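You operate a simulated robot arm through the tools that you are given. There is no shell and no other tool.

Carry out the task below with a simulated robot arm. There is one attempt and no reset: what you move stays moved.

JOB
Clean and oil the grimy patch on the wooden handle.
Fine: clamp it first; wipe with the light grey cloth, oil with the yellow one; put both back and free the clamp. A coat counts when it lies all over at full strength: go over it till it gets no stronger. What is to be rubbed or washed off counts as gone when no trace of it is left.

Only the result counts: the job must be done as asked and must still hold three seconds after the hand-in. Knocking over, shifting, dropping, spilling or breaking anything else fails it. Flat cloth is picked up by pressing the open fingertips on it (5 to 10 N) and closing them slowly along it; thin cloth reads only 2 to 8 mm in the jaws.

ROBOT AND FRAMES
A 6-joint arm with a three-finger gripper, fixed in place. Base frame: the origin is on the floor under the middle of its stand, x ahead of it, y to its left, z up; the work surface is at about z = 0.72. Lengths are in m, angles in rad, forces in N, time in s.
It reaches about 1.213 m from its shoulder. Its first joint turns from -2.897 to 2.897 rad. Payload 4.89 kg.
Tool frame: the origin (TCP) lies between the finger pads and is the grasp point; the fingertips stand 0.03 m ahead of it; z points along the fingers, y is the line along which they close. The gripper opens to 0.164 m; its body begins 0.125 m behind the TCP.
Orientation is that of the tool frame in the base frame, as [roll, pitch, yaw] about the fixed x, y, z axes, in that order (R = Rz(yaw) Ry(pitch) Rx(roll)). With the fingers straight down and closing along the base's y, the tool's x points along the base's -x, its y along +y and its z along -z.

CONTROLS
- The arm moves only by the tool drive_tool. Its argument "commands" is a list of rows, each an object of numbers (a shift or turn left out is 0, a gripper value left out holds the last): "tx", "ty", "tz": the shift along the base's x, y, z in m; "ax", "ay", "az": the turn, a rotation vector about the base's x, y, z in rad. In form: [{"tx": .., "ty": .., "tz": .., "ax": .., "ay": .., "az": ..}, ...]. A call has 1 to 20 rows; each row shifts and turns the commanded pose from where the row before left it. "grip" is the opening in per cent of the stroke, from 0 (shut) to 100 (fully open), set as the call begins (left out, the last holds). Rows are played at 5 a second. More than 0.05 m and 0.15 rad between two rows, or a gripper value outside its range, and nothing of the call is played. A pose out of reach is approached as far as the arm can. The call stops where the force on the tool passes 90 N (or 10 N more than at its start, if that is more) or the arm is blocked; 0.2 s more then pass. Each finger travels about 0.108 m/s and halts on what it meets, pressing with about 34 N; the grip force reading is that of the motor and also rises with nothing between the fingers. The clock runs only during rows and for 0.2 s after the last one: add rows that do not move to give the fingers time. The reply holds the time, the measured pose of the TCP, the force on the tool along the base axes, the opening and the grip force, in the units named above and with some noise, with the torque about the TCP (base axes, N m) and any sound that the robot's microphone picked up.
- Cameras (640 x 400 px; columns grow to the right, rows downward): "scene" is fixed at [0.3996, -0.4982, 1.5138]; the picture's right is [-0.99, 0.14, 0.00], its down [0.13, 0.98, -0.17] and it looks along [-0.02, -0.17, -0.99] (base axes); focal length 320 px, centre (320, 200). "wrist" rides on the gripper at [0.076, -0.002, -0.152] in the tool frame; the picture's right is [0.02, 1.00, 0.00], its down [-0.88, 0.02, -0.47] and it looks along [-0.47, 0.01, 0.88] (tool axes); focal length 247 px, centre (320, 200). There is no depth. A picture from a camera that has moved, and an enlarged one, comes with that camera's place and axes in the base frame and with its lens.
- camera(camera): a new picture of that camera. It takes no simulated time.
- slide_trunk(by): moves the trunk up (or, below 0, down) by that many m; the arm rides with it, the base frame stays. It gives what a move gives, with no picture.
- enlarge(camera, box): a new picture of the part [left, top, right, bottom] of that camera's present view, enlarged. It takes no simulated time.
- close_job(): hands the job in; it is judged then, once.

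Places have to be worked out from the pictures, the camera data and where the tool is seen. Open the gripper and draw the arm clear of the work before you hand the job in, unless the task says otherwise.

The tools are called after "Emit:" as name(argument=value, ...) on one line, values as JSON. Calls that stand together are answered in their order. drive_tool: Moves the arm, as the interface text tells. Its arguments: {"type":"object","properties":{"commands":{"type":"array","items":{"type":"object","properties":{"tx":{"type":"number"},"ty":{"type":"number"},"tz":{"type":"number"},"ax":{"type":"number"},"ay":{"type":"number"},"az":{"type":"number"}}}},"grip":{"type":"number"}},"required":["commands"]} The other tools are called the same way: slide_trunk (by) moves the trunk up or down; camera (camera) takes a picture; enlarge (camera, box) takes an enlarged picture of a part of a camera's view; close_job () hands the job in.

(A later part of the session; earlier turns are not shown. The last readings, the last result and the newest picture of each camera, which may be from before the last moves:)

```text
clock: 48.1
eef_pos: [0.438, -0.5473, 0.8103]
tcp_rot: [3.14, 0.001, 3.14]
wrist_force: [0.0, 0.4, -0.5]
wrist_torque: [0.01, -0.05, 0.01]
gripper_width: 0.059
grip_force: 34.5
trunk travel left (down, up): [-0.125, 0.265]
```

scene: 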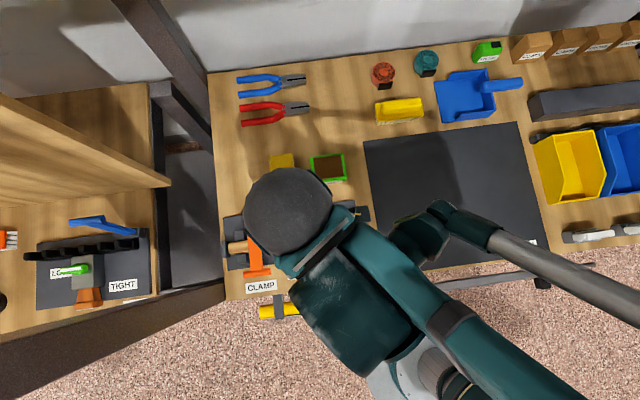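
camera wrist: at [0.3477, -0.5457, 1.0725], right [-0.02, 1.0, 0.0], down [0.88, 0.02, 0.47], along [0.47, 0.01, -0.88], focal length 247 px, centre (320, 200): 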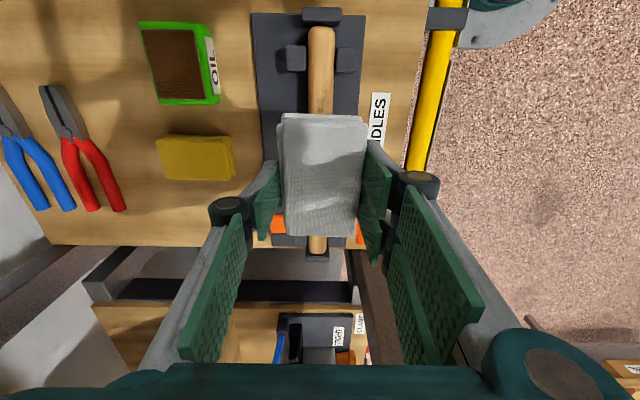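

Contact is lost again; the pad probably slipped up in the jaws when pressed at 46 N. Before going on, I lift and move aside to see what the rubbing has done.

Emit:
drive_tool(commands=[{"tz": 0.02}, {"tz": 0.03, "ty": -0.03}, {"tz": 0.03, "ty": -0.04}, {"tz": 0.02, "ty": -0.04, "tx": -0.02}, {"tx": -0.03}, {}])

Emit:
camera(camera="wrist")

Emit:
camera(camera="scene")

```text
clock: 49.5
eef_pos: [0.3852, -0.6544, 0.9077]
tcp_rot: [-3.141, 0.002, -3.14]
wrist_force: [-0.1, -0.5, -0.7]
wrist_torque: [0.04, 0.08, 0.02]
gripper_width: 0.059
grip_force: 33.9
trunk travel left (down, up): [-0.125, 0.265]
```

```text
taken
camera wrist: at [0.31, -0.6567, 1.062], right [-0.02, 1.0, 0.0], down [0.88, 0.02, 0.47], along [0.47, 0.01, -0.88], focal length 247 px, centre (320, 200)
```

wrist: 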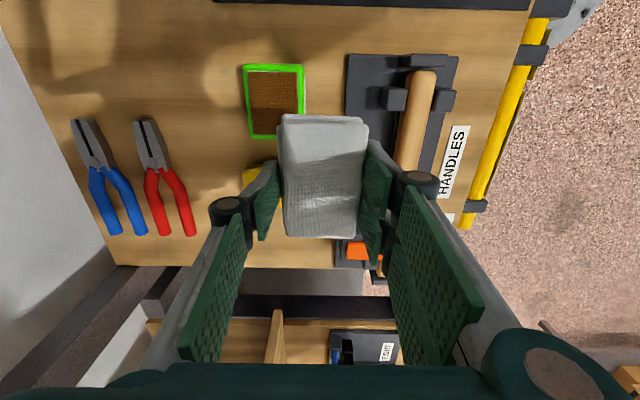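

```text
taken
```

scene: 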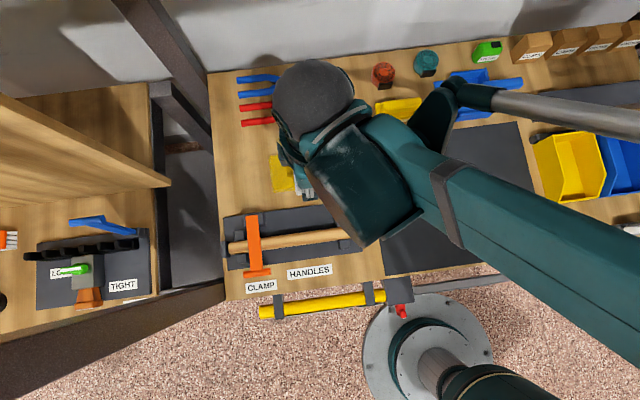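

Emit:
enlarge(camera="scene", box=[220, 200, 370, 290])

Emit:
enlarge(camera="wrist", box=[340, 50, 460, 180])

```text
4.27 times, centred on (295, 245) of scene
camera zoom: at [0.3996, -0.4982, 1.5138], right [-0.99, 0.14, 0.0], down [0.13, 0.98, -0.17], along [-0.02, -0.17, -0.99], focal length 1364 px, centre (427, 8)
```

zoom: 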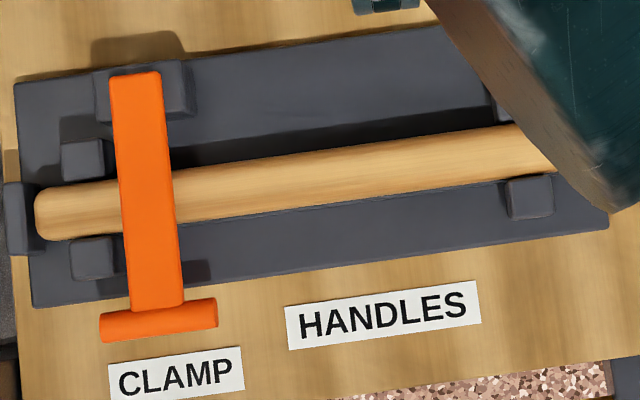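

```text
3.08 times, centred on (400, 115) of wrist
camera zoom: at [0.31, -0.6567, 1.062], right [-0.02, 1.0, 0.0], down [0.88, 0.02, 0.47], along [0.47, 0.01, -0.88], focal length 760 px, centre (74, 462)
```

zoom: 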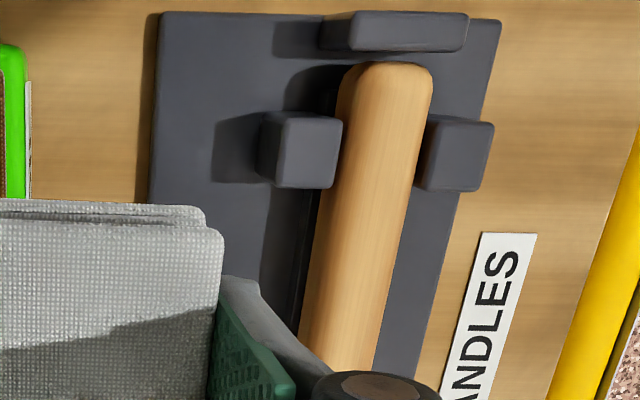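

The patch already looks gone in both views. I shift further out of the way to check the whole area at high zoom for faint traces.

Emit:
drive_tool(commands=[{"tx": -0.04, "ty": -0.03, "tz": 0.02}, {"tx": -0.04, "ty": -0.03, "tz": 0.01}, {"tx": -0.04}, {}])

Emit:
enlarge(camera="scene", box=[270, 215, 370, 275])

Emit:
enlarge(camera="wrist", box=[360, 60, 520, 220])

```text
refused: row 1 steps farther than a row can; nothing moved
```

```text
6.40 times, centred on (320, 245) of scene
camera zoom: at [0.3996, -0.4982, 1.5138], right [-0.99, 0.14, 0.0], down [0.13, 0.98, -0.17], along [-0.02, -0.17, -0.99], focal length 2045 px, centre (320, -88)
```

zoom: 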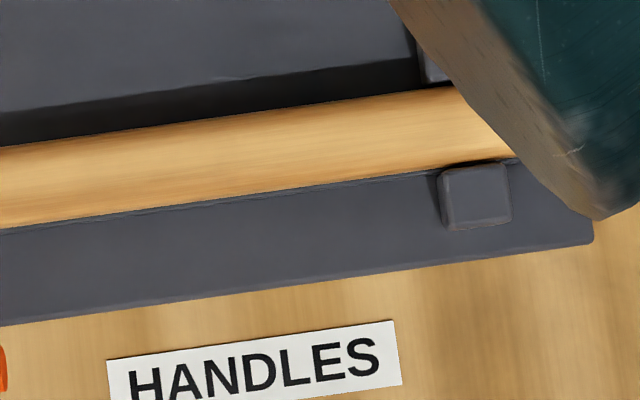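

```text
2.50 times, centred on (440, 140) of wrist
camera zoom: at [0.31, -0.6567, 1.062], right [-0.02, 1.0, 0.0], down [0.88, 0.02, 0.47], along [0.47, 0.01, -0.88], focal length 617 px, centre (20, 350)
```

zoom: 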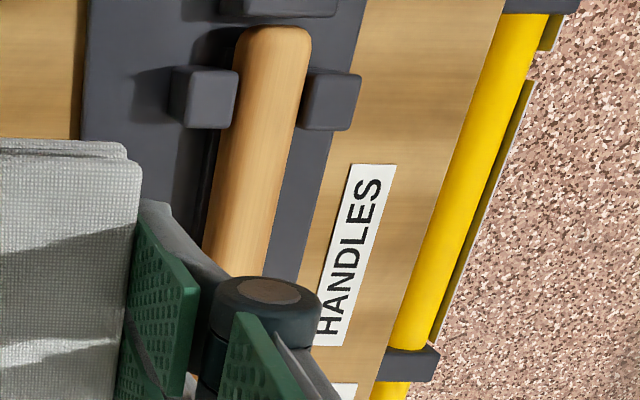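

The handle looks clean from above. I shift so the wrist camera sees the −y flank of the patch area too.

Emit:
drive_tool(commands=[{"tx": 0.03, "ty": -0.03}, {"tx": 0.005, "ty": -0.02}, {}])

Emit:
enlarge(camera="wrist", box=[370, 40, 530, 180])

Emit:
enlarge(camera="scene", box=[270, 215, 370, 275])

```text
clock: 50.3
eef_pos: [0.4226, -0.7049, 0.9098]
tcp_rot: [-3.141, 0.0, -3.14]
wrist_force: [-0.5, 0.4, -0.4]
wrist_torque: [0.0, 0.02, 0.01]
gripper_width: 0.0589
grip_force: 34.1
trunk travel left (down, up): [-0.125, 0.265]
```

```text
2.86 times, centred on (450, 110) of wrist
camera zoom: at [0.3459, -0.7062, 1.064], right [-0.02, 1.0, 0.0], down [0.88, 0.02, 0.47], along [0.47, 0.01, -0.88], focal length 706 px, centre (-51, 457)
```

zoom: 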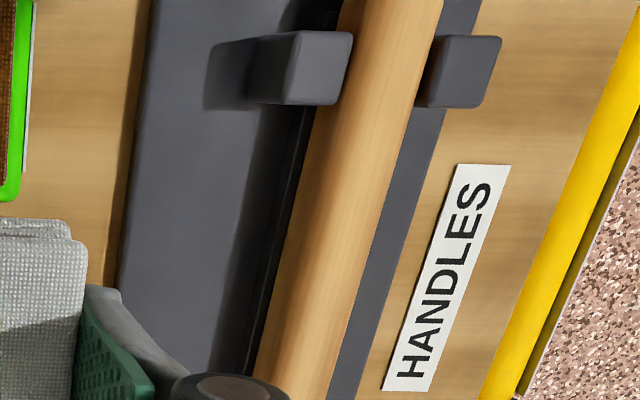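

```text
6.40 times, centred on (320, 245) of scene
camera zoom: at [0.3996, -0.4982, 1.5138], right [-0.99, 0.14, 0.0], down [0.13, 0.98, -0.17], along [-0.02, -0.17, -0.99], focal length 2045 px, centre (320, -88)
```

zoom: 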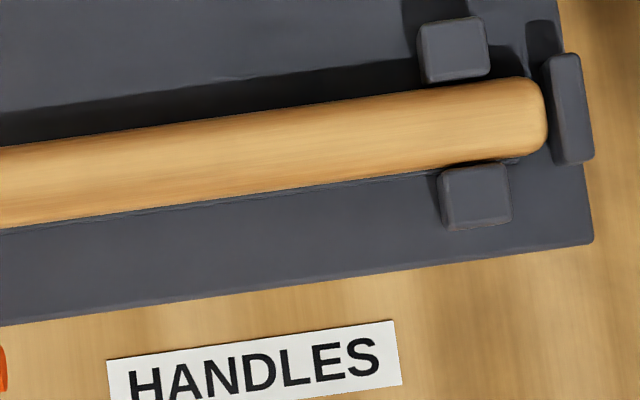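

No trace visible from either side. To be safe against invisible residue I do one more wiping pass with steady contact.

Emit:
drive_tool(commands=[{"ty": 0.04}, {"ty": 0.04}, {"ty": 0.04}, {"ty": 0.039}, {"tz": -0.04}, {"tz": -0.035}, {"tz": -0.015}, {"tz": -0.005}, {}])

Emit:
drive_tool(commands=[{"tz": -0.002}, {"tz": -0.001}, {}])

```text
clock: 52.3
eef_pos: [0.4248, -0.5481, 0.8152]
tcp_rot: [-3.14, 0.003, -3.14]
wrist_force: [-0.4, -0.3, -0.6]
wrist_torque: [0.03, 0.04, 0.03]
gripper_width: 0.059
grip_force: 34.2
trunk travel left (down, up): [-0.125, 0.265]
```

```text
clock: 53.1
eef_pos: [0.4256, -0.5459, 0.8108]
tcp_rot: [3.14, 0.003, 3.141]
wrist_force: [-0.5, 1.4, 0.8]
wrist_torque: [-0.01, 0.0, -0.01]
gripper_width: 0.059
grip_force: 34.0
trunk travel left (down, up): [-0.125, 0.265]
```

Nearly touching; I go down in half-millimetre steps to reach about 10–15 N.

Emit:
drive_tool(commands=[{"tz": -0.0006}, {"tz": -0.0005}, {}])

```text
clock: 53.9
eef_pos: [0.4246, -0.5463, 0.81]
tcp_rot: [3.139, 0.002, 3.141]
wrist_force: [0.1, -0.2, -0.7]
wrist_torque: [0.0, 0.0, 0.0]
gripper_width: 0.059
grip_force: 33.9
trunk travel left (down, up): [-0.125, 0.265]
```

Emit:
drive_tool(commands=[{"tz": -0.0006}, {"tz": -0.0005}, {}])

```text
clock: 54.7
eef_pos: [0.4241, -0.5463, 0.8102]
tcp_rot: [3.141, 0.001, 3.141]
wrist_force: [0.4, 0.7, 5.5]
wrist_torque: [-0.02, 0.0, 0.0]
gripper_width: 0.0592
grip_force: 33.8
trunk travel left (down, up): [-0.125, 0.265]
```

Contact at 5.5 N; a touch more and then strokes, reading the force at each end.

Emit:
drive_tool(commands=[{"tz": -0.0003}, {"tx": 0.006}, {"tx": 0.006}, {}])

Emit:
drive_tool(commands=[{"tx": -0.006}, {"tx": -0.006}, {"tx": -0.006}, {"tx": -0.006}, {}])

Emit:
drive_tool(commands=[{"tx": 0.006}, {"tx": 0.006}, {"tx": 0.006}, {"tx": 0.006}, {}])

```text
clock: 55.7
eef_pos: [0.4325, -0.5459, 0.8089]
tcp_rot: [-3.141, 0.002, -3.141]
wrist_force: [-8.3, 1.9, 17.0]
wrist_torque: [0.14, 0.32, -0.02]
gripper_width: 0.0589
grip_force: 33.6
trunk travel left (down, up): [-0.125, 0.265]
```

```text
clock: 56.9
eef_pos: [0.4096, -0.5463, 0.8099]
tcp_rot: [-3.14, 0.001, 3.14]
wrist_force: [13.6, 0.9, 30.6]
wrist_torque: [0.09, -0.5, -0.01]
gripper_width: 0.059
grip_force: 34.3
trunk travel left (down, up): [-0.125, 0.265]
```

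```text
clock: 58.1
eef_pos: [0.4357, -0.5445, 0.8083]
tcp_rot: [3.14, 0.003, -3.141]
wrist_force: [-9.8, 1.3, 18.9]
wrist_torque: [0.14, 0.38, 0.0]
gripper_width: 0.0592
grip_force: 33.8
trunk travel left (down, up): [-0.125, 0.265]
```

Good steady contact (17–30 N). A few more strokes including slight sideways shifts, then I lift.

Emit:
drive_tool(commands=[{"tx": -0.007}, {"tx": -0.007}, {"tx": -0.007}, {"tx": -0.007}, {"tx": 0.007}, {"tx": 0.007}, {"tx": 0.007}, {"tx": 0.007}, {"tx": -0.007}, {"tx": -0.007}, {"tx": -0.007}, {"tx": -0.007}, {"tx": 0.007}, {"tx": 0.007}, {}])

Emit:
drive_tool(commands=[{"tz": 0.01}, {"tz": 0.03}, {"tz": 0.04}, {"tz": 0.03, "ty": -0.03}, {"ty": -0.045}, {"ty": -0.045}, {"ty": -0.04}, {}])

Emit:
enlarge(camera="scene", box=[220, 200, 370, 290])

Emit:
camera(camera="wrist")

```text
clock: 61.3
eef_pos: [0.4224, -0.5451, 0.8098]
tcp_rot: [-3.141, 0.001, 3.142]
wrist_force: [-0.3, -0.4, -0.1]
wrist_torque: [0.02, -0.04, -0.04]
gripper_width: 0.0589
grip_force: 34.4
trunk travel left (down, up): [-0.125, 0.265]
```

```text
clock: 63.1
eef_pos: [0.4234, -0.7085, 0.9168]
tcp_rot: [-3.14, 0.002, -3.141]
wrist_force: [0.3, 0.3, -0.6]
wrist_torque: [0.04, 0.04, 0.04]
gripper_width: 0.059
grip_force: 33.9
trunk travel left (down, up): [-0.125, 0.265]
```

```text
4.27 times, centred on (295, 245) of scene
camera zoom: at [0.3996, -0.4982, 1.5138], right [-0.99, 0.14, 0.0], down [0.13, 0.98, -0.17], along [-0.02, -0.17, -0.99], focal length 1364 px, centre (427, 8)
```

zoom: 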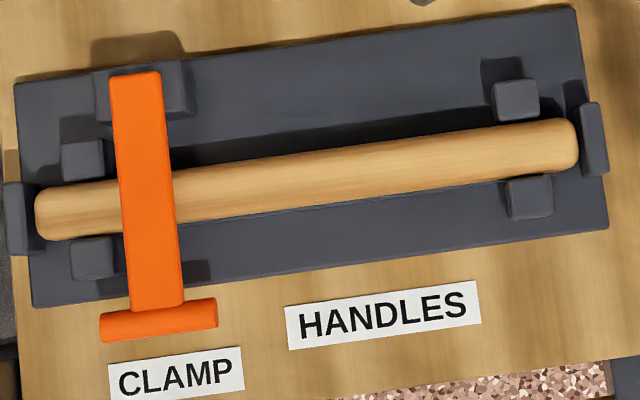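

```text
taken
camera wrist: at [0.3471, -0.7087, 1.0691], right [-0.02, 1.0, 0.0], down [0.88, 0.02, 0.47], along [0.47, 0.01, -0.88], focal length 247 px, centre (320, 200)
```

wrist: 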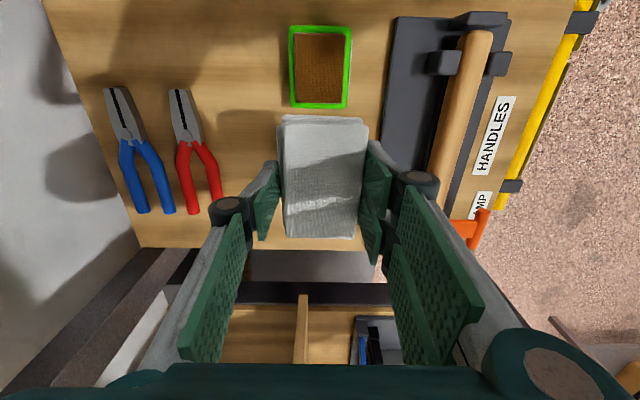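

The handle is clean. Now I return the grey pad: rotate back 90° while moving over its original spot (0.580,-0.7135).

Emit:
drive_tool(commands=[{"tx": 0.0142, "ty": -0.0005, "az": 0.1428}, {"tx": 0.0142, "ty": -0.0005, "az": 0.1428}, {"tx": 0.0142, "ty": -0.0005, "az": 0.1428}, {"tx": 0.0142, "ty": -0.0005, "az": 0.1428}, {"tx": 0.0142, "ty": -0.0005, "az": 0.1428}, {"tx": 0.0142, "ty": -0.0005, "az": 0.1428}, {"tx": 0.0142, "ty": -0.0005, "az": 0.1428}, {"tx": 0.0142, "ty": -0.0005, "az": 0.1428}, {"tx": 0.0142, "ty": -0.0005, "az": 0.1428}, {"tx": 0.0142, "ty": -0.0005, "az": 0.1428}, {"tx": 0.0142, "ty": -0.0005, "az": 0.1428}, {}, {"tz": -0.04}, {"tz": -0.04}, {"tz": -0.03}, {}])

Emit:
camera(camera="wrist")

```text
clock: 66.5
eef_pos: [0.5762, -0.7096, 0.8058]
tcp_rot: [-3.141, 0.001, -1.571]
wrist_force: [1.1, 0.2, -1.5]
wrist_torque: [0.0, 0.0, -0.05]
gripper_width: 0.059
grip_force: 33.7
trunk travel left (down, up): [-0.125, 0.265]
```

```text
taken
camera wrist: at [0.5787, -0.7855, 0.9597], right [-1.0, -0.02, 0.0], down [-0.02, 0.88, 0.47], along [-0.01, 0.47, -0.88], focal length 247 px, centre (320, 200)
```

wrist: 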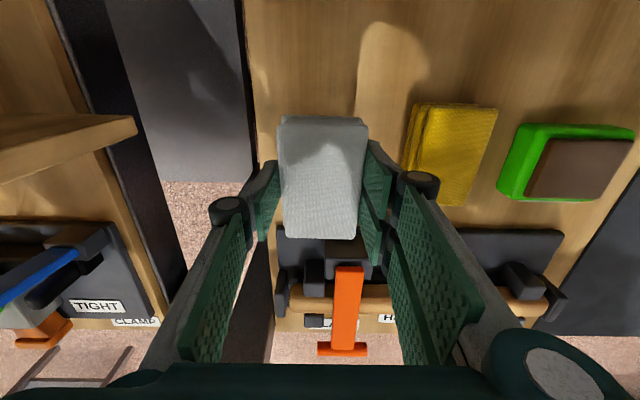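

I correct by a few millimetres and lower the pad to just above the table.

Emit:
drive_tool(commands=[{"tx": 0.003, "ty": -0.003}, {"tz": -0.02}, {"tz": -0.015}, {"tz": -0.006}, {}])

Emit:
drive_tool(commands=[{"tz": -0.0015}, {"tz": -0.0015}, {}])

```text
clock: 67.7
eef_pos: [0.5803, -0.7143, 0.7683]
tcp_rot: [3.142, 0.003, -1.572]
wrist_force: [0.0, 0.3, 0.0]
wrist_torque: [0.01, -0.03, -0.01]
gripper_width: 0.0589
grip_force: 34.4
trunk travel left (down, up): [-0.125, 0.265]
```

```text
clock: 68.5
eef_pos: [0.5804, -0.7143, 0.7634]
tcp_rot: [-3.141, 0.003, -1.572]
wrist_force: [0.6, -0.3, -0.2]
wrist_torque: [-0.01, -0.02, 0.01]
gripper_width: 0.0588
grip_force: 34.0
trunk travel left (down, up): [-0.125, 0.265]
```

Still free at 0.763; I go down in 1 mm steps to contact.

Emit:
drive_tool(commands=[{"tz": -0.001}, {"tz": -0.001}, {"tz": -0.001}, {}])

Emit:
drive_tool(commands=[{"tz": -0.001}, {}])

```text
clock: 69.5
eef_pos: [0.5804, -0.7132, 0.7619]
tcp_rot: [3.141, 0.001, -1.569]
wrist_force: [1.3, 0.2, -0.2]
wrist_torque: [0.03, -0.01, -0.02]
gripper_width: 0.0589
grip_force: 33.8
trunk travel left (down, up): [-0.125, 0.265]
```

```text
clock: 70.1
eef_pos: [0.581, -0.7141, 0.7607]
tcp_rot: [3.141, 0.0, -1.57]
wrist_force: [0.3, -0.2, -0.4]
wrist_torque: [-0.03, -0.01, -0.02]
gripper_width: 0.0592
grip_force: 33.8
trunk travel left (down, up): [-0.125, 0.265]
```

Emit:
drive_tool(commands=[{"tz": -0.0008}, {"tz": -0.0008}, {}])

```text
clock: 70.9
eef_pos: [0.5819, -0.7139, 0.7591]
tcp_rot: [3.14, 0.002, -1.571]
wrist_force: [-0.5, -0.2, -0.7]
wrist_torque: [-0.01, 0.02, -0.01]
gripper_width: 0.059
grip_force: 33.8
trunk travel left (down, up): [-0.125, 0.265]
```

No contact yet; a bit lower still, in 0.8 mm steps.

Emit:
drive_tool(commands=[{"tz": -0.0008}, {"tz": -0.0006}, {}])

```text
clock: 71.7
eef_pos: [0.5807, -0.7136, 0.7579]
tcp_rot: [3.141, 0.0, -1.571]
wrist_force: [3.3, -0.9, 6.5]
wrist_torque: [0.03, 0.02, -0.03]
gripper_width: 0.0587
grip_force: 34.1
trunk travel left (down, up): [-0.125, 0.265]
```

The pad rests on the table (6.5 N). I open to 52 % and rise straight up.

Emit:
drive_tool(commands=[{}, {}, {}], grip=52)

Emit:
drive_tool(commands=[{"tz": 0.01}, {"tz": 0.02}, {"tz": 0.03}, {"tz": 0.04}, {"tz": 0.04}, {}])

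Emit:
camera(camera="wrist")

```text
clock: 72.5
eef_pos: [0.5811, -0.7146, 0.7589]
tcp_rot: [-3.141, 0.001, -1.57]
wrist_force: [-0.1, -0.1, 0.4]
wrist_torque: [-0.05, -0.01, 0.01]
gripper_width: 0.0849
grip_force: 0.1
trunk travel left (down, up): [-0.125, 0.265]
```

```text
clock: 73.9
eef_pos: [0.5817, -0.712, 0.8961]
tcp_rot: [3.142, 0.001, -1.57]
wrist_force: [0.6, 0.0, -0.8]
wrist_torque: [0.02, -0.01, -0.01]
gripper_width: 0.0851
grip_force: 0.1
trunk travel left (down, up): [-0.125, 0.265]
```

```text
taken
camera wrist: at [0.5837, -0.7873, 1.0491], right [-1.0, -0.02, 0.0], down [-0.02, 0.88, 0.47], along [-0.01, 0.47, -0.88], focal length 247 px, centre (320, 200)
```

wrist: 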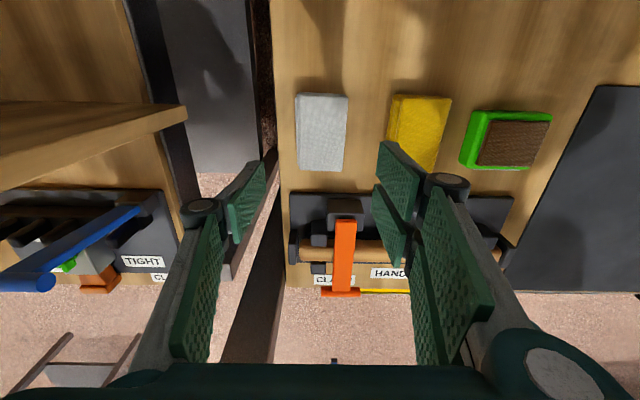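

The grey pad is back in its place. Now I look closely at the oil tin and yellow pad to plan that pick-up and loading.

Emit:
enlarge(camera="wrist", box=[370, 70, 580, 200])

Emit:
camera(camera="scene")

```text
3.05 times, centred on (475, 135) of wrist
camera zoom: at [0.5837, -0.7873, 1.0491], right [-1.0, -0.02, 0.0], down [-0.02, 0.88, 0.47], along [-0.01, 0.47, -0.88], focal length 753 px, centre (-152, 398)
```

zoom: 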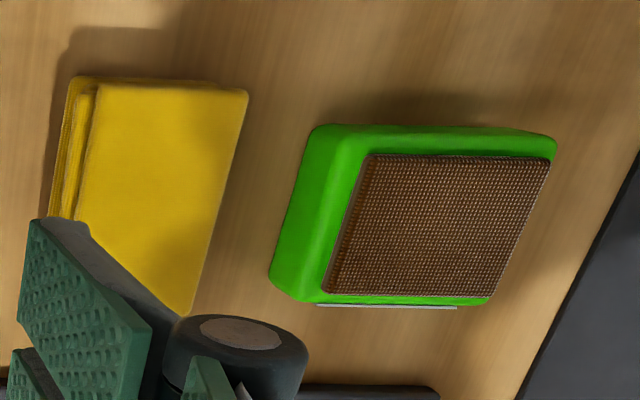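

```text
taken
```

scene: 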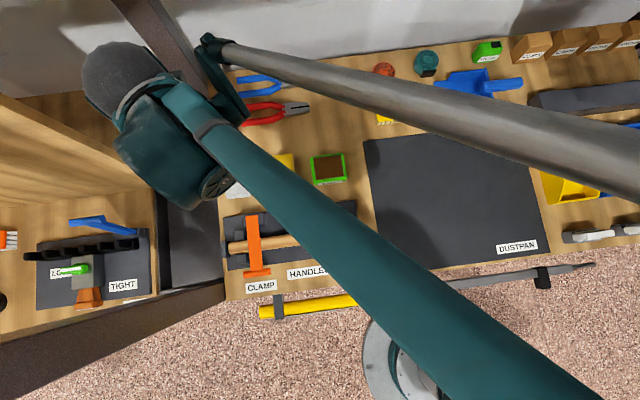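

The oil pad stands proud of its green tray, good for pressing. For the yellow pad I'll close along y (tin is close on its −x side), so I turn the tool back while moving above (0.4635,-0.711), opening to ~0.11 m.

Emit:
drive_tool(commands=[{"tz": 0.03}, {"tx": -0.0107, "az": -0.1428}, {"tx": -0.0107, "az": -0.1428}, {"tx": -0.0107, "az": -0.1428}, {"tx": -0.0107, "az": -0.1428}, {"tx": -0.0107, "az": -0.1428}, {"tx": -0.0107, "az": -0.1428}, {"tx": -0.0107, "az": -0.1428}, {"tx": -0.0107, "az": -0.1428}, {"tx": -0.0107, "az": -0.1428}, {"tx": -0.0107, "az": -0.1428}, {"tx": -0.0107, "az": -0.1428}, {}], grip=68)

Emit:
camera(camera="wrist")

```text
clock: 76.7
eef_pos: [0.4621, -0.7153, 0.9278]
tcp_rot: [-3.141, 0.002, 3.141]
wrist_force: [-0.6, -1.2, -0.1]
wrist_torque: [0.01, 0.03, -0.04]
gripper_width: 0.1118
grip_force: 0.1
trunk travel left (down, up): [-0.125, 0.265]
```

```text
taken
camera wrist: at [0.3867, -0.7164, 1.0809], right [-0.02, 1.0, 0.0], down [0.88, 0.02, 0.47], along [0.47, 0.01, -0.88], focal length 247 px, centre (320, 200)
```

wrist: 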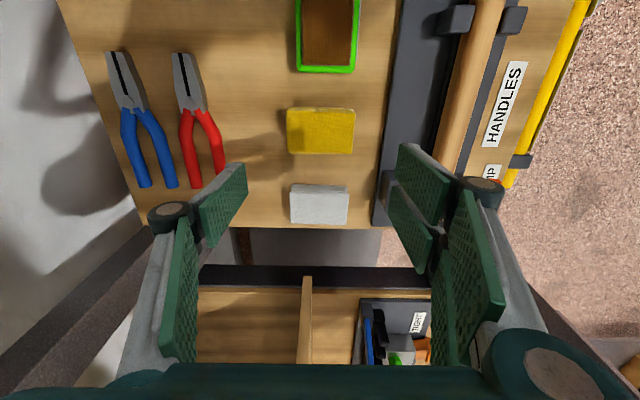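

The yellow pad is centred between the fingers. I descend in stages.

Emit:
drive_tool(commands=[{"tx": 0.001, "ty": 0.002, "tz": -0.03}, {"tz": -0.04}, {"tz": -0.03}, {"tz": -0.02}, {"tz": -0.02}, {}])

Emit:
camera(camera="wrist")

```text
clock: 78.1
eef_pos: [0.4632, -0.7153, 0.7888]
tcp_rot: [-3.14, 0.001, 3.141]
wrist_force: [0.0, -0.4, -0.3]
wrist_torque: [-0.02, 0.02, 0.01]
gripper_width: 0.1115
grip_force: 0.1
trunk travel left (down, up): [-0.125, 0.265]
```

```text
taken
camera wrist: at [0.3868, -0.7164, 0.9416], right [-0.02, 1.0, 0.0], down [0.88, 0.02, 0.47], along [0.47, 0.01, -0.88], focal length 247 px, centre (320, 200)
```

wrist: 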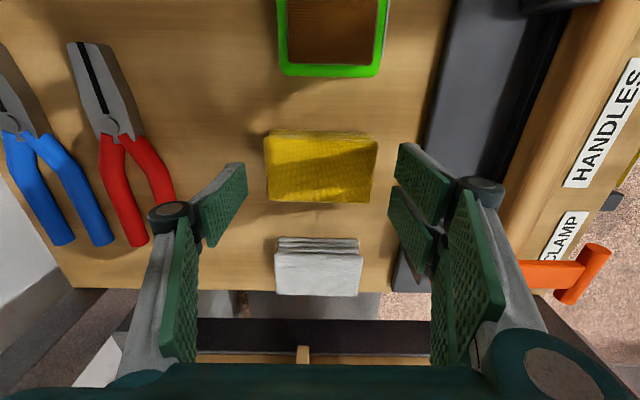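

Clear on both sides. I go down the last 3 cm.

Emit:
drive_tool(commands=[{"tz": -0.012}, {"tz": -0.01}, {"tz": -0.006}, {}])

Emit:
camera(camera="wrist")

```text
clock: 79.1
eef_pos: [0.4633, -0.7133, 0.761]
tcp_rot: [3.141, 0.002, 3.14]
wrist_force: [0.7, 0.1, -0.1]
wrist_torque: [0.02, -0.02, -0.01]
gripper_width: 0.1118
grip_force: 0.0
trunk travel left (down, up): [-0.125, 0.265]
```

```text
taken
camera wrist: at [0.3874, -0.715, 0.9135], right [-0.02, 1.0, 0.0], down [0.88, 0.02, 0.47], along [0.47, 0.01, -0.88], focal length 247 px, centre (320, 200)
```

wrist: 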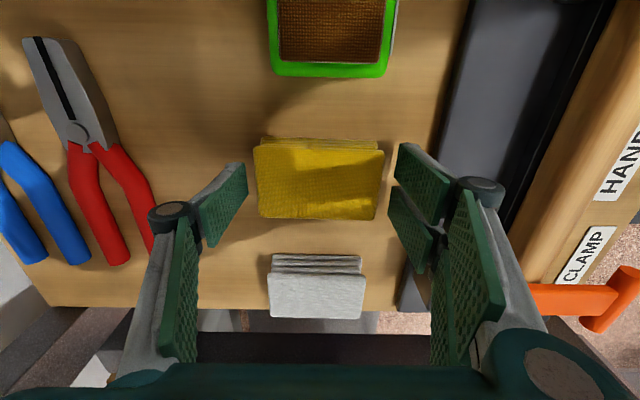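

The fingers straddle the yellow pad. I close gradually.

Emit:
drive_tool(commands=[{}, {}], grip=58)

Emit:
drive_tool(commands=[{}, {}, {}], grip=48)

Emit:
enlarge(camera="wrist", box=[200, 110, 440, 260])

```text
clock: 79.7
eef_pos: [0.464, -0.7129, 0.7616]
tcp_rot: [3.14, 0.002, -3.141]
wrist_force: [0.3, 0.3, 0.0]
wrist_torque: [-0.01, 0.01, -0.02]
gripper_width: 0.0953
grip_force: 0.0
trunk travel left (down, up): [-0.125, 0.265]
```

```text
clock: 80.5
eef_pos: [0.4648, -0.7143, 0.7607]
tcp_rot: [3.141, 0.002, 3.139]
wrist_force: [0.6, -0.5, 2.6]
wrist_torque: [-0.12, 0.0, -0.01]
gripper_width: 0.0891
grip_force: 33.9
trunk travel left (down, up): [-0.125, 0.265]
```

```text
2.67 times, centred on (320, 185) of wrist
camera zoom: at [0.3874, -0.7149, 0.9137], right [-0.02, 1.0, 0.0], down [0.88, 0.02, 0.47], along [0.47, 0.01, -0.88], focal length 659 px, centre (320, 240)
```

zoom: 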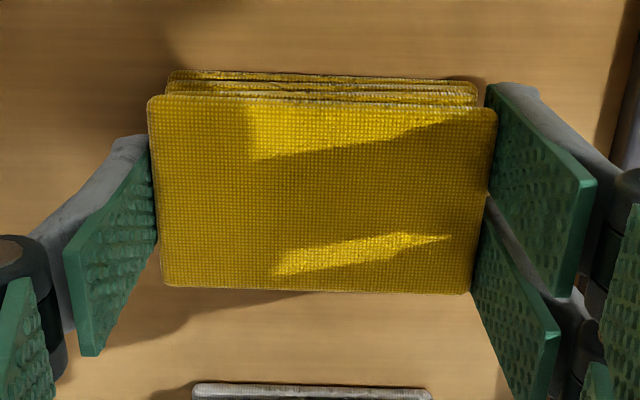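

Yellow pad gripped at 0.089 m with 34 N. I lift it.

Emit:
drive_tool(commands=[{"tz": 0.005}, {"tz": 0.01}, {"tz": 0.015}, {"tz": 0.02}, {"tz": 0.03}, {}])

Emit:
camera(camera="wrist")

```text
clock: 81.9
eef_pos: [0.463, -0.712, 0.8417]
tcp_rot: [3.141, 0.002, 3.142]
wrist_force: [0.3, -0.7, -1.1]
wrist_torque: [0.03, 0.01, -0.02]
gripper_width: 0.0892
grip_force: 34.1
trunk travel left (down, up): [-0.125, 0.265]
```

```text
taken
camera wrist: at [0.3871, -0.713, 0.9943], right [-0.02, 1.0, 0.0], down [0.88, 0.02, 0.47], along [0.47, 0.01, -0.88], focal length 247 px, centre (320, 200)
```

wrist: 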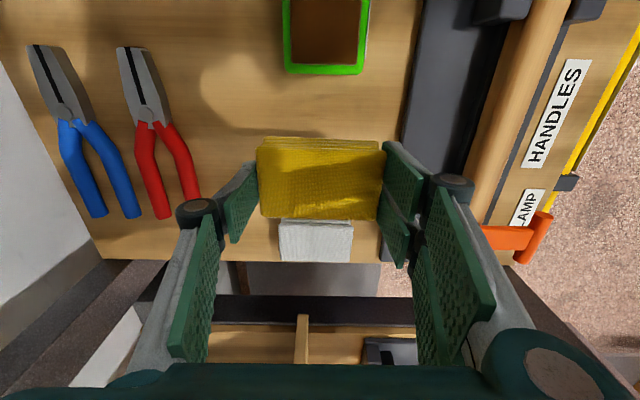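

The pad is held. I move over the oil pad's centre, about (0.347,-0.708).

Emit:
drive_tool(commands=[{"tx": -0.03, "tz": 0.01}, {"tx": -0.03, "ty": 0.002}, {"tx": -0.03, "ty": 0.002}, {"tx": -0.026}, {}])

Emit:
camera(camera="wrist")

Emit:
camera(camera="scene")

```text
clock: 83.1
eef_pos: [0.3483, -0.7087, 0.8492]
tcp_rot: [3.141, 0.003, 3.141]
wrist_force: [0.1, 0.1, -0.8]
wrist_torque: [-0.02, 0.05, 0.04]
gripper_width: 0.0891
grip_force: 34.1
trunk travel left (down, up): [-0.125, 0.265]
```

```text
taken
camera wrist: at [0.2719, -0.71, 1.0026], right [-0.02, 1.0, 0.0], down [0.88, 0.02, 0.47], along [0.47, 0.01, -0.88], focal length 247 px, centre (320, 200)
```

wrist: 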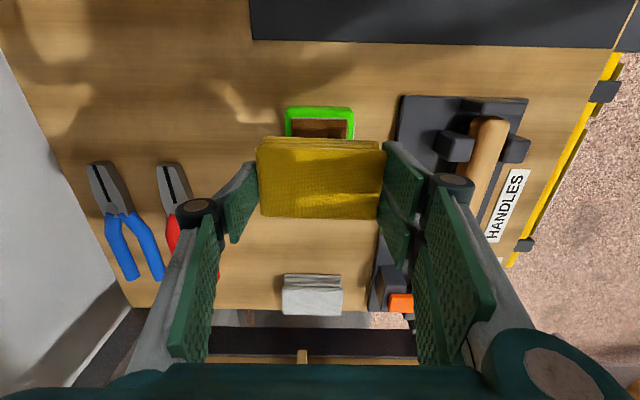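

```text
taken
```

scene: 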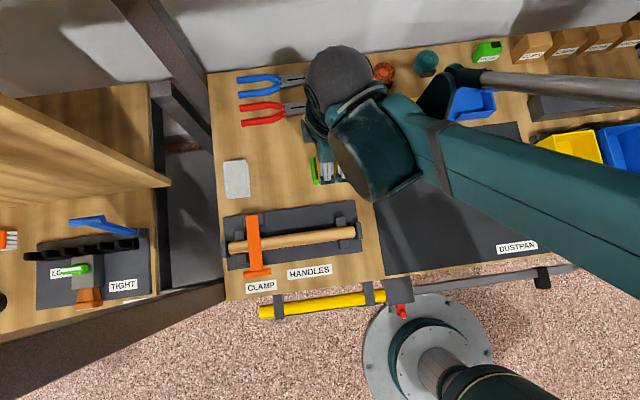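

Aligned over the tin. I lower toward it and feel for contact.

Emit:
drive_tool(commands=[{"tz": -0.02}, {"tz": -0.015}, {"tz": -0.01}, {"tz": -0.004}, {}])

Emit:
drive_tool(commands=[{"tz": -0.002}, {"tz": -0.002}, {}])

```text
clock: 84.3
eef_pos: [0.3484, -0.707, 0.8011]
tcp_rot: [3.139, 0.004, 3.141]
wrist_force: [0.0, -0.6, -0.8]
wrist_torque: [0.02, 0.02, 0.01]
gripper_width: 0.0893
grip_force: 33.4
trunk travel left (down, up): [-0.125, 0.265]
```

```text
clock: 85.1
eef_pos: [0.3484, -0.7086, 0.7966]
tcp_rot: [-3.138, 0.002, 3.141]
wrist_force: [1.1, -6.6, 20.3]
wrist_torque: [-0.16, -0.05, -0.01]
gripper_width: 0.0889
grip_force: 34.2
trunk travel left (down, up): [-0.125, 0.265]
```

Contact with the oil pad at 20 N. I ease off slightly and hold for the cloth to soak.

Emit:
drive_tool(commands=[{"tz": 0.0004}, {}, {}, {}, {}])

Emit:
drive_tool(commands=[{"tz": 0.005}, {"tz": 0.02}, {"tz": 0.03}, {"tz": 0.03}, {}])

Emit:
camera(camera="wrist")

Emit:
camera(camera="scene")

```text
clock: 86.3
eef_pos: [0.35, -0.7084, 0.7982]
tcp_rot: [3.141, 0.001, 3.14]
wrist_force: [-2.0, -2.6, 12.4]
wrist_torque: [-0.04, 0.05, -0.02]
gripper_width: 0.0891
grip_force: 33.9
trunk travel left (down, up): [-0.125, 0.265]
```

```text
clock: 87.5
eef_pos: [0.3469, -0.7089, 0.8821]
tcp_rot: [3.141, 0.004, 3.141]
wrist_force: [0.0, 0.2, -0.2]
wrist_torque: [-0.03, 0.0, 0.01]
gripper_width: 0.089
grip_force: 34.0
trunk travel left (down, up): [-0.125, 0.265]
```

```text
taken
camera wrist: at [0.2702, -0.7093, 1.0364], right [-0.02, 1.0, 0.0], down [0.88, 0.02, 0.47], along [0.47, 0.01, -0.88], focal length 247 px, centre (320, 200)
```

wrist: 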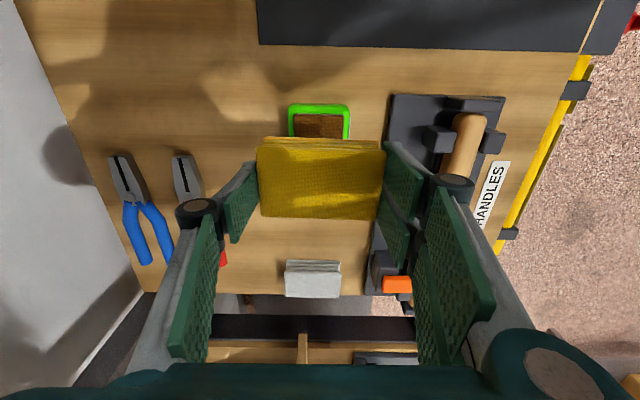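

```text
taken
```

scene: 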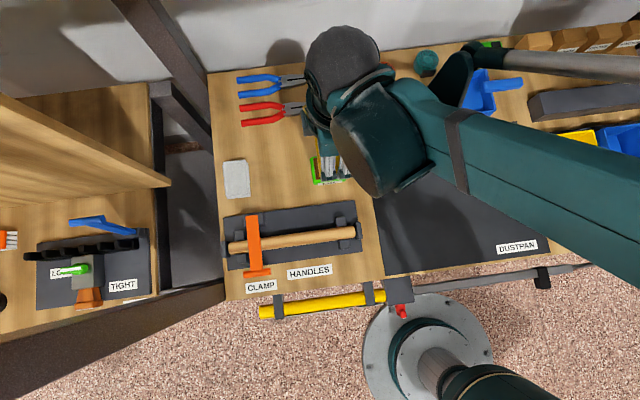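

The tin stayed put. I carry the oiled cloth over the patch area at (0.421,-0.544).

Emit:
drive_tool(commands=[{"tx": 0.015, "ty": 0.033}, {"tx": 0.015, "ty": 0.033}, {"tx": 0.015, "ty": 0.033}, {"tx": 0.015, "ty": 0.033}, {"tx": 0.014, "ty": 0.033}, {}, {"tz": -0.03}, {"tz": -0.02}, {"tz": -0.01}, {"tz": -0.005}, {}])

Emit:
camera(camera="wrist")

```text
clock: 89.9
eef_pos: [0.4233, -0.5441, 0.8176]
tcp_rot: [-3.141, 0.002, -3.142]
wrist_force: [0.0, -0.5, -1.4]
wrist_torque: [-0.01, 0.04, -0.01]
gripper_width: 0.0892
grip_force: 33.9
trunk travel left (down, up): [-0.125, 0.265]
```

```text
taken
camera wrist: at [0.3464, -0.5451, 0.9707], right [-0.02, 1.0, 0.0], down [0.88, 0.02, 0.47], along [0.47, 0.01, -0.88], focal length 247 px, centre (320, 200)
```

wrist: 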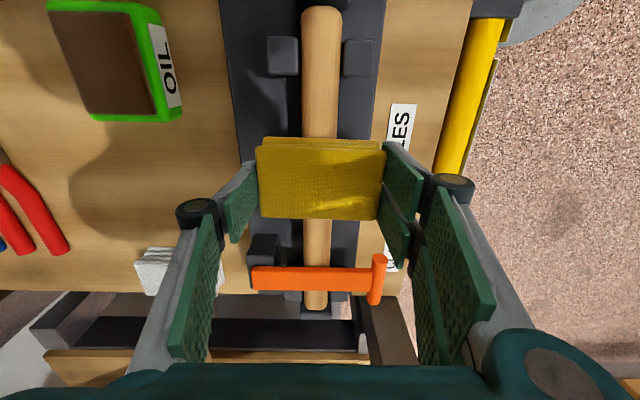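

Well aligned over the handle. I lower to contact in small steps.

Emit:
drive_tool(commands=[{"tz": -0.002}, {"tz": -0.002}, {"tz": -0.001}, {}])

Emit:
drive_tool(commands=[{"tz": -0.001}, {"tz": -0.0007}, {}])

```text
clock: 90.9
eef_pos: [0.4215, -0.5438, 0.8139]
tcp_rot: [3.141, 0.001, -3.141]
wrist_force: [0.5, 0.3, -0.4]
wrist_torque: [-0.02, 0.03, 0.02]
gripper_width: 0.089
grip_force: 34.1
trunk travel left (down, up): [-0.125, 0.265]
```

```text
clock: 91.7
eef_pos: [0.4225, -0.5441, 0.811]
tcp_rot: [-3.141, 0.001, 3.141]
wrist_force: [-2.0, -1.0, 9.1]
wrist_torque: [-0.06, 0.07, -0.02]
gripper_width: 0.0891
grip_force: 34.0
trunk travel left (down, up): [-0.125, 0.265]
```

Contact at 9 N. I rub along the handle across the whole patch length, checking the force.

Emit:
drive_tool(commands=[{"tx": 0.007}, {"tx": 0.007}, {"tx": 0.007}, {"tx": 0.006}, {}])

Emit:
drive_tool(commands=[{"tx": -0.007}, {"tx": -0.007}, {"tx": -0.007}, {"tx": -0.007}, {"tx": -0.007}, {"tx": -0.007}, {"tx": -0.007}, {"tx": -0.006}, {}])

```text
clock: 92.9
eef_pos: [0.4497, -0.5448, 0.8113]
tcp_rot: [3.141, 0.003, 3.141]
wrist_force: [1.1, -0.8, 0.8]
wrist_torque: [-0.01, -0.02, 0.0]
gripper_width: 0.0889
grip_force: 34.2
trunk travel left (down, up): [-0.125, 0.265]
```

```text
clock: 94.9
eef_pos: [0.3951, -0.5434, 0.8107]
tcp_rot: [-3.139, 0.002, -3.141]
wrist_force: [18.1, -1.7, 40.9]
wrist_torque: [-0.04, -0.53, 0.04]
gripper_width: 0.0892
grip_force: 34.0
trunk travel left (down, up): [-0.125, 0.265]
```

The force is higher at the −x end (41 N) and zero at +x, so the handle rises slightly toward −x. I ease up and stroke with a 3 % slope compensation.

Emit:
drive_tool(commands=[{"tz": 0.0008}, {}, {"tx": 0.007, "tz": -0.0002}, {"tx": 0.007, "tz": -0.0002}, {"tx": 0.007, "tz": -0.0002}, {"tx": 0.007, "tz": -0.0002}, {}])

Emit:
drive_tool(commands=[{"tx": 0.007, "tz": -0.0002}, {"tx": 0.007, "tz": -0.0002}, {"tx": 0.007, "tz": -0.0002}, {"tx": 0.006, "tz": -0.0002}, {}])

Emit:
drive_tool(commands=[{"tx": -0.007, "tz": 0.0002}, {"tx": -0.007, "tz": 0.0002}, {"tx": -0.007, "tz": 0.0002}, {"tx": -0.007, "tz": 0.0002}, {}])

```text
clock: 96.5
eef_pos: [0.4224, -0.5443, 0.8116]
tcp_rot: [3.141, 0.003, -3.141]
wrist_force: [0.5, -0.2, -0.2]
wrist_torque: [0.02, 0.04, 0.01]
gripper_width: 0.0892
grip_force: 33.8
trunk travel left (down, up): [-0.125, 0.265]
```

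```text
clock: 97.7
eef_pos: [0.4504, -0.5443, 0.8111]
tcp_rot: [-3.141, 0.001, -3.14]
wrist_force: [-1.3, -1.1, 2.7]
wrist_torque: [-0.04, 0.11, 0.04]
gripper_width: 0.089
grip_force: 34.2
trunk travel left (down, up): [-0.125, 0.265]
```

```text
clock: 98.9
eef_pos: [0.4222, -0.5432, 0.8092]
tcp_rot: [-3.14, 0.003, 3.141]
wrist_force: [3.4, -0.3, 11.4]
wrist_torque: [0.03, -0.13, 0.03]
gripper_width: 0.089
grip_force: 33.4
trunk travel left (down, up): [-0.125, 0.265]
```

Force depends on the stroke direction (more when moving −x). I continue, adjusting height for each direction.

Emit:
drive_tool(commands=[{"tx": -0.007, "tz": 0.0002}, {"tx": -0.007, "tz": 0.0002}, {"tx": -0.007, "tz": 0.0002}, {"tx": -0.006, "tz": 0.0002}, {}])

Emit:
drive_tool(commands=[{"tx": 0.007, "tz": -0.0006}, {"tx": 0.007, "tz": -0.0002}, {"tx": 0.007, "tz": -0.0002}, {"tx": 0.007, "tz": -0.0002}, {}])

Emit:
drive_tool(commands=[{"tx": 0.007, "tz": -0.0002}, {"tx": 0.007, "tz": -0.0002}, {"tx": 0.007, "tz": -0.0002}, {"tx": 0.006, "tz": -0.0002}, {}])

```text
clock: 100.1
eef_pos: [0.394, -0.5445, 0.8113]
tcp_rot: [3.141, 0.002, -3.141]
wrist_force: [-0.7, 1.6, 4.6]
wrist_torque: [0.07, 0.1, 0.02]
gripper_width: 0.0892
grip_force: 33.6
trunk travel left (down, up): [-0.125, 0.265]
```

```text
clock: 101.3
eef_pos: [0.4219, -0.5442, 0.8104]
tcp_rot: [3.14, 0.001, 3.141]
wrist_force: [-2.0, 0.5, 3.0]
wrist_torque: [0.03, 0.09, 0.03]
gripper_width: 0.0892
grip_force: 33.8
trunk travel left (down, up): [-0.125, 0.265]
```

```text
clock: 102.5
eef_pos: [0.4474, -0.5437, 0.81]
tcp_rot: [-3.138, 0.002, 3.142]
wrist_force: [-13.8, -3.5, 31.0]
wrist_torque: [-0.16, 0.49, -0.05]
gripper_width: 0.0892
grip_force: 34.1
trunk travel left (down, up): [-0.125, 0.265]
```

Contact is reached over the full range. I lift and move aside to see how the oil coat looks.

Emit:
drive_tool(commands=[{"tz": 0.01}, {"tz": 0.03}, {"tz": 0.03, "ty": -0.03}, {"tz": 0.01, "ty": -0.045}, {"ty": -0.045}, {"ty": -0.04}, {}])

Emit:
enlarge(camera="scene", box=[220, 200, 370, 290])

Emit:
enlarge(camera="scene", box=[270, 215, 370, 275])

Emit:
camera(camera="wrist")

```text
clock: 104.1
eef_pos: [0.4465, -0.7053, 0.8891]
tcp_rot: [-3.141, 0.003, 3.14]
wrist_force: [0.7, -0.7, -0.3]
wrist_torque: [0.02, 0.04, -0.02]
gripper_width: 0.089
grip_force: 34.5
trunk travel left (down, up): [-0.125, 0.265]
```

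```text
4.27 times, centred on (295, 245) of scene
camera zoom: at [0.3996, -0.4982, 1.5138], right [-0.99, 0.14, 0.0], down [0.13, 0.98, -0.17], along [-0.02, -0.17, -0.99], focal length 1364 px, centre (427, 8)
```

zoom: 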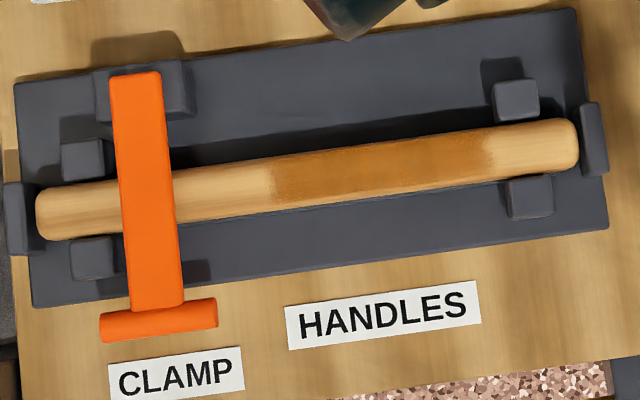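

```text
6.40 times, centred on (320, 245) of scene
camera zoom: at [0.3996, -0.4982, 1.5138], right [-0.99, 0.14, 0.0], down [0.13, 0.98, -0.17], along [-0.02, -0.17, -0.99], focal length 2045 px, centre (320, -88)
```

zoom: 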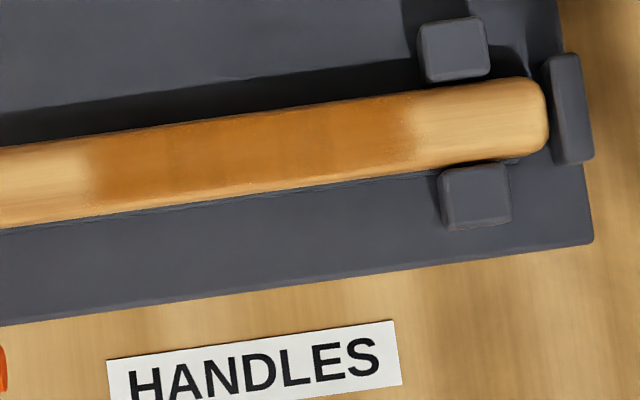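

```text
taken
camera wrist: at [0.3707, -0.7063, 1.0421], right [-0.02, 1.0, 0.0], down [0.88, 0.02, 0.47], along [0.47, 0.01, -0.88], focal length 247 px, centre (320, 200)
```

wrist: 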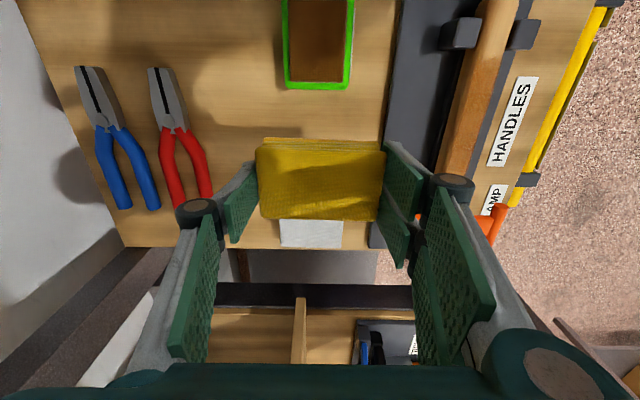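

A coat is visible over the patch length but slightly uneven (darker in the middle). I re-load the cloth with oil: back over the tin.

Emit:
drive_tool(commands=[{"tx": -0.033, "ty": -0.001}, {"tx": -0.033, "ty": -0.001}, {"tx": -0.032, "ty": -0.001}, {}, {"tz": -0.03}, {"tz": -0.03}, {"tz": -0.02}, {"tz": -0.008}, {}])

Emit:
drive_tool(commands=[{"tz": -0.0015}, {"tz": -0.0015}, {}])

```text
clock: 106.1
eef_pos: [0.3497, -0.7064, 0.7999]
tcp_rot: [-3.141, 0.001, -3.14]
wrist_force: [0.2, -0.5, 0.0]
wrist_torque: [0.0, 0.01, 0.0]
gripper_width: 0.0889
grip_force: 33.7
trunk travel left (down, up): [-0.125, 0.265]
```

```text
clock: 106.9
eef_pos: [0.3521, -0.709, 0.7983]
tcp_rot: [-3.141, 0.001, -3.142]
wrist_force: [-0.1, -0.3, -0.4]
wrist_torque: [-0.01, 0.05, -0.01]
gripper_width: 0.0889
grip_force: 34.0
trunk travel left (down, up): [-0.125, 0.265]
```

Emit:
drive_tool(commands=[{"tz": -0.0007}, {"tz": -0.0007}, {}])

```text
clock: 107.7
eef_pos: [0.3504, -0.708, 0.7967]
tcp_rot: [-3.14, 0.001, -3.141]
wrist_force: [1.5, 1.0, 3.8]
wrist_torque: [0.08, -0.06, -0.02]
gripper_width: 0.0887
grip_force: 34.2
trunk travel left (down, up): [-0.125, 0.265]
```

Contact at 4 N; I press slightly more and hold for a second, then lift and go back over the handle.

Emit:
drive_tool(commands=[{"tz": -0.0003}, {}, {}, {}, {}, {}])

Emit:
drive_tool(commands=[{"tz": 0.005}, {"tz": 0.02}, {"tz": 0.03}, {"tz": 0.03}, {"tx": 0.015, "ty": 0.033}, {"tx": 0.015, "ty": 0.033}, {"tx": 0.015, "ty": 0.033}, {"tx": 0.015, "ty": 0.033}, {"tx": 0.012, "ty": 0.032}, {}, {"tz": -0.03}, {"tz": -0.02}, {"tz": -0.015}, {"tz": -0.004}, {}])

```text
clock: 109.1
eef_pos: [0.3517, -0.7072, 0.7968]
tcp_rot: [-3.141, 0.001, -3.141]
wrist_force: [-0.1, -0.4, 1.2]
wrist_torque: [0.01, -0.02, -0.01]
gripper_width: 0.089
grip_force: 34.1
trunk travel left (down, up): [-0.125, 0.265]
```

```text
clock: 112.3
eef_pos: [0.4227, -0.5419, 0.813]
tcp_rot: [3.14, 0.003, 3.141]
wrist_force: [0.4, 0.5, -0.5]
wrist_torque: [-0.03, 0.01, 0.01]
gripper_width: 0.0887
grip_force: 34.2
trunk travel left (down, up): [-0.125, 0.265]
```

Now back above the handle; I correct y by −2 mm and lower to contact.

Emit:
drive_tool(commands=[{"ty": -0.002}, {"tz": -0.0012}, {"tz": -0.001}, {"tz": -0.001}, {}])

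```text
clock: 113.5
eef_pos: [0.4228, -0.5454, 0.809]
tcp_rot: [-3.14, 0.001, -3.141]
wrist_force: [1.5, -3.5, 23.6]
wrist_torque: [-0.11, -0.04, -0.02]
gripper_width: 0.0889
grip_force: 34.2
trunk travel left (down, up): [-0.125, 0.265]
```

24 N contact. I stroke to +x first, with slope compensation.

Emit:
drive_tool(commands=[{"tx": 0.0075, "tz": -0.0002}, {"tx": 0.0075, "tz": -0.0002}, {"tx": 0.0075, "tz": -0.0002}, {"tx": 0.0075, "tz": -0.0002}, {"tx": 0.006, "tz": -0.0002}, {}])

Emit:
drive_tool(commands=[{"tx": -0.0075, "tz": 0.0003}, {"tx": -0.0075, "tz": 0.0002}, {"tx": -0.0075, "tz": 0.0002}, {"tx": -0.0075, "tz": 0.0002}, {"tx": -0.006, "tz": 0.0002}, {}])

```text
clock: 114.9
eef_pos: [0.4588, -0.5439, 0.8086]
tcp_rot: [-3.141, 0.003, 3.14]
wrist_force: [-12.4, -3.5, 40.9]
wrist_torque: [-0.19, 0.3, -0.04]
gripper_width: 0.0892
grip_force: 34.3
trunk travel left (down, up): [-0.125, 0.265]
```

```text
clock: 116.3
eef_pos: [0.4235, -0.5449, 0.8094]
tcp_rot: [3.141, 0.0, -3.141]
wrist_force: [-0.2, -0.3, -0.3]
wrist_torque: [-0.03, 0.05, 0.03]
gripper_width: 0.0889
grip_force: 33.9
trunk travel left (down, up): [-0.125, 0.265]
```

The force wandered off to zero; I press half a millimetre deeper and do flat strokes.

Emit:
drive_tool(commands=[{"tz": -0.0007}, {"tx": -0.007}, {"tx": -0.007}, {"tx": -0.007}, {"tx": -0.007}, {"tx": -0.007}, {}])

Emit:
drive_tool(commands=[{"tx": 0.007}, {"tx": 0.007}, {"tx": 0.007}, {"tx": 0.007}, {"tx": 0.007}, {}])

```text
clock: 117.9
eef_pos: [0.3879, -0.5448, 0.8083]
tcp_rot: [3.141, 0.002, -3.141]
wrist_force: [0.2, -0.5, -0.8]
wrist_torque: [0.01, 0.03, 0.03]
gripper_width: 0.0892
grip_force: 33.9
trunk travel left (down, up): [-0.125, 0.265]
```

```text
clock: 119.3
eef_pos: [0.4235, -0.5439, 0.8083]
tcp_rot: [-3.141, 0.001, 3.141]
wrist_force: [-0.9, 0.5, -0.3]
wrist_torque: [0.0, 0.04, 0.01]
gripper_width: 0.0893
grip_force: 33.5
trunk travel left (down, up): [-0.125, 0.265]
```

No contact now — the pad has probably slid up slightly in the jaws. I lower step by step until it touches again.

Emit:
drive_tool(commands=[{"tz": -0.0006}, {"tz": -0.0005}, {}])

Emit:
drive_tool(commands=[{"tz": -0.0005}, {}])

```text
clock: 120.1
eef_pos: [0.4228, -0.5432, 0.8078]
tcp_rot: [3.141, 0.002, 3.14]
wrist_force: [6.3, -0.9, 17.6]
wrist_torque: [-0.05, -0.38, 0.02]
gripper_width: 0.0893
grip_force: 34.5
trunk travel left (down, up): [-0.125, 0.265]
```

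```text
clock: 120.7
eef_pos: [0.4225, -0.5433, 0.8079]
tcp_rot: [-3.141, 0.003, 3.139]
wrist_force: [4.4, -3.1, 26.8]
wrist_torque: [-0.12, -0.24, 0.01]
gripper_width: 0.089
grip_force: 33.8
trunk travel left (down, up): [-0.125, 0.265]
```

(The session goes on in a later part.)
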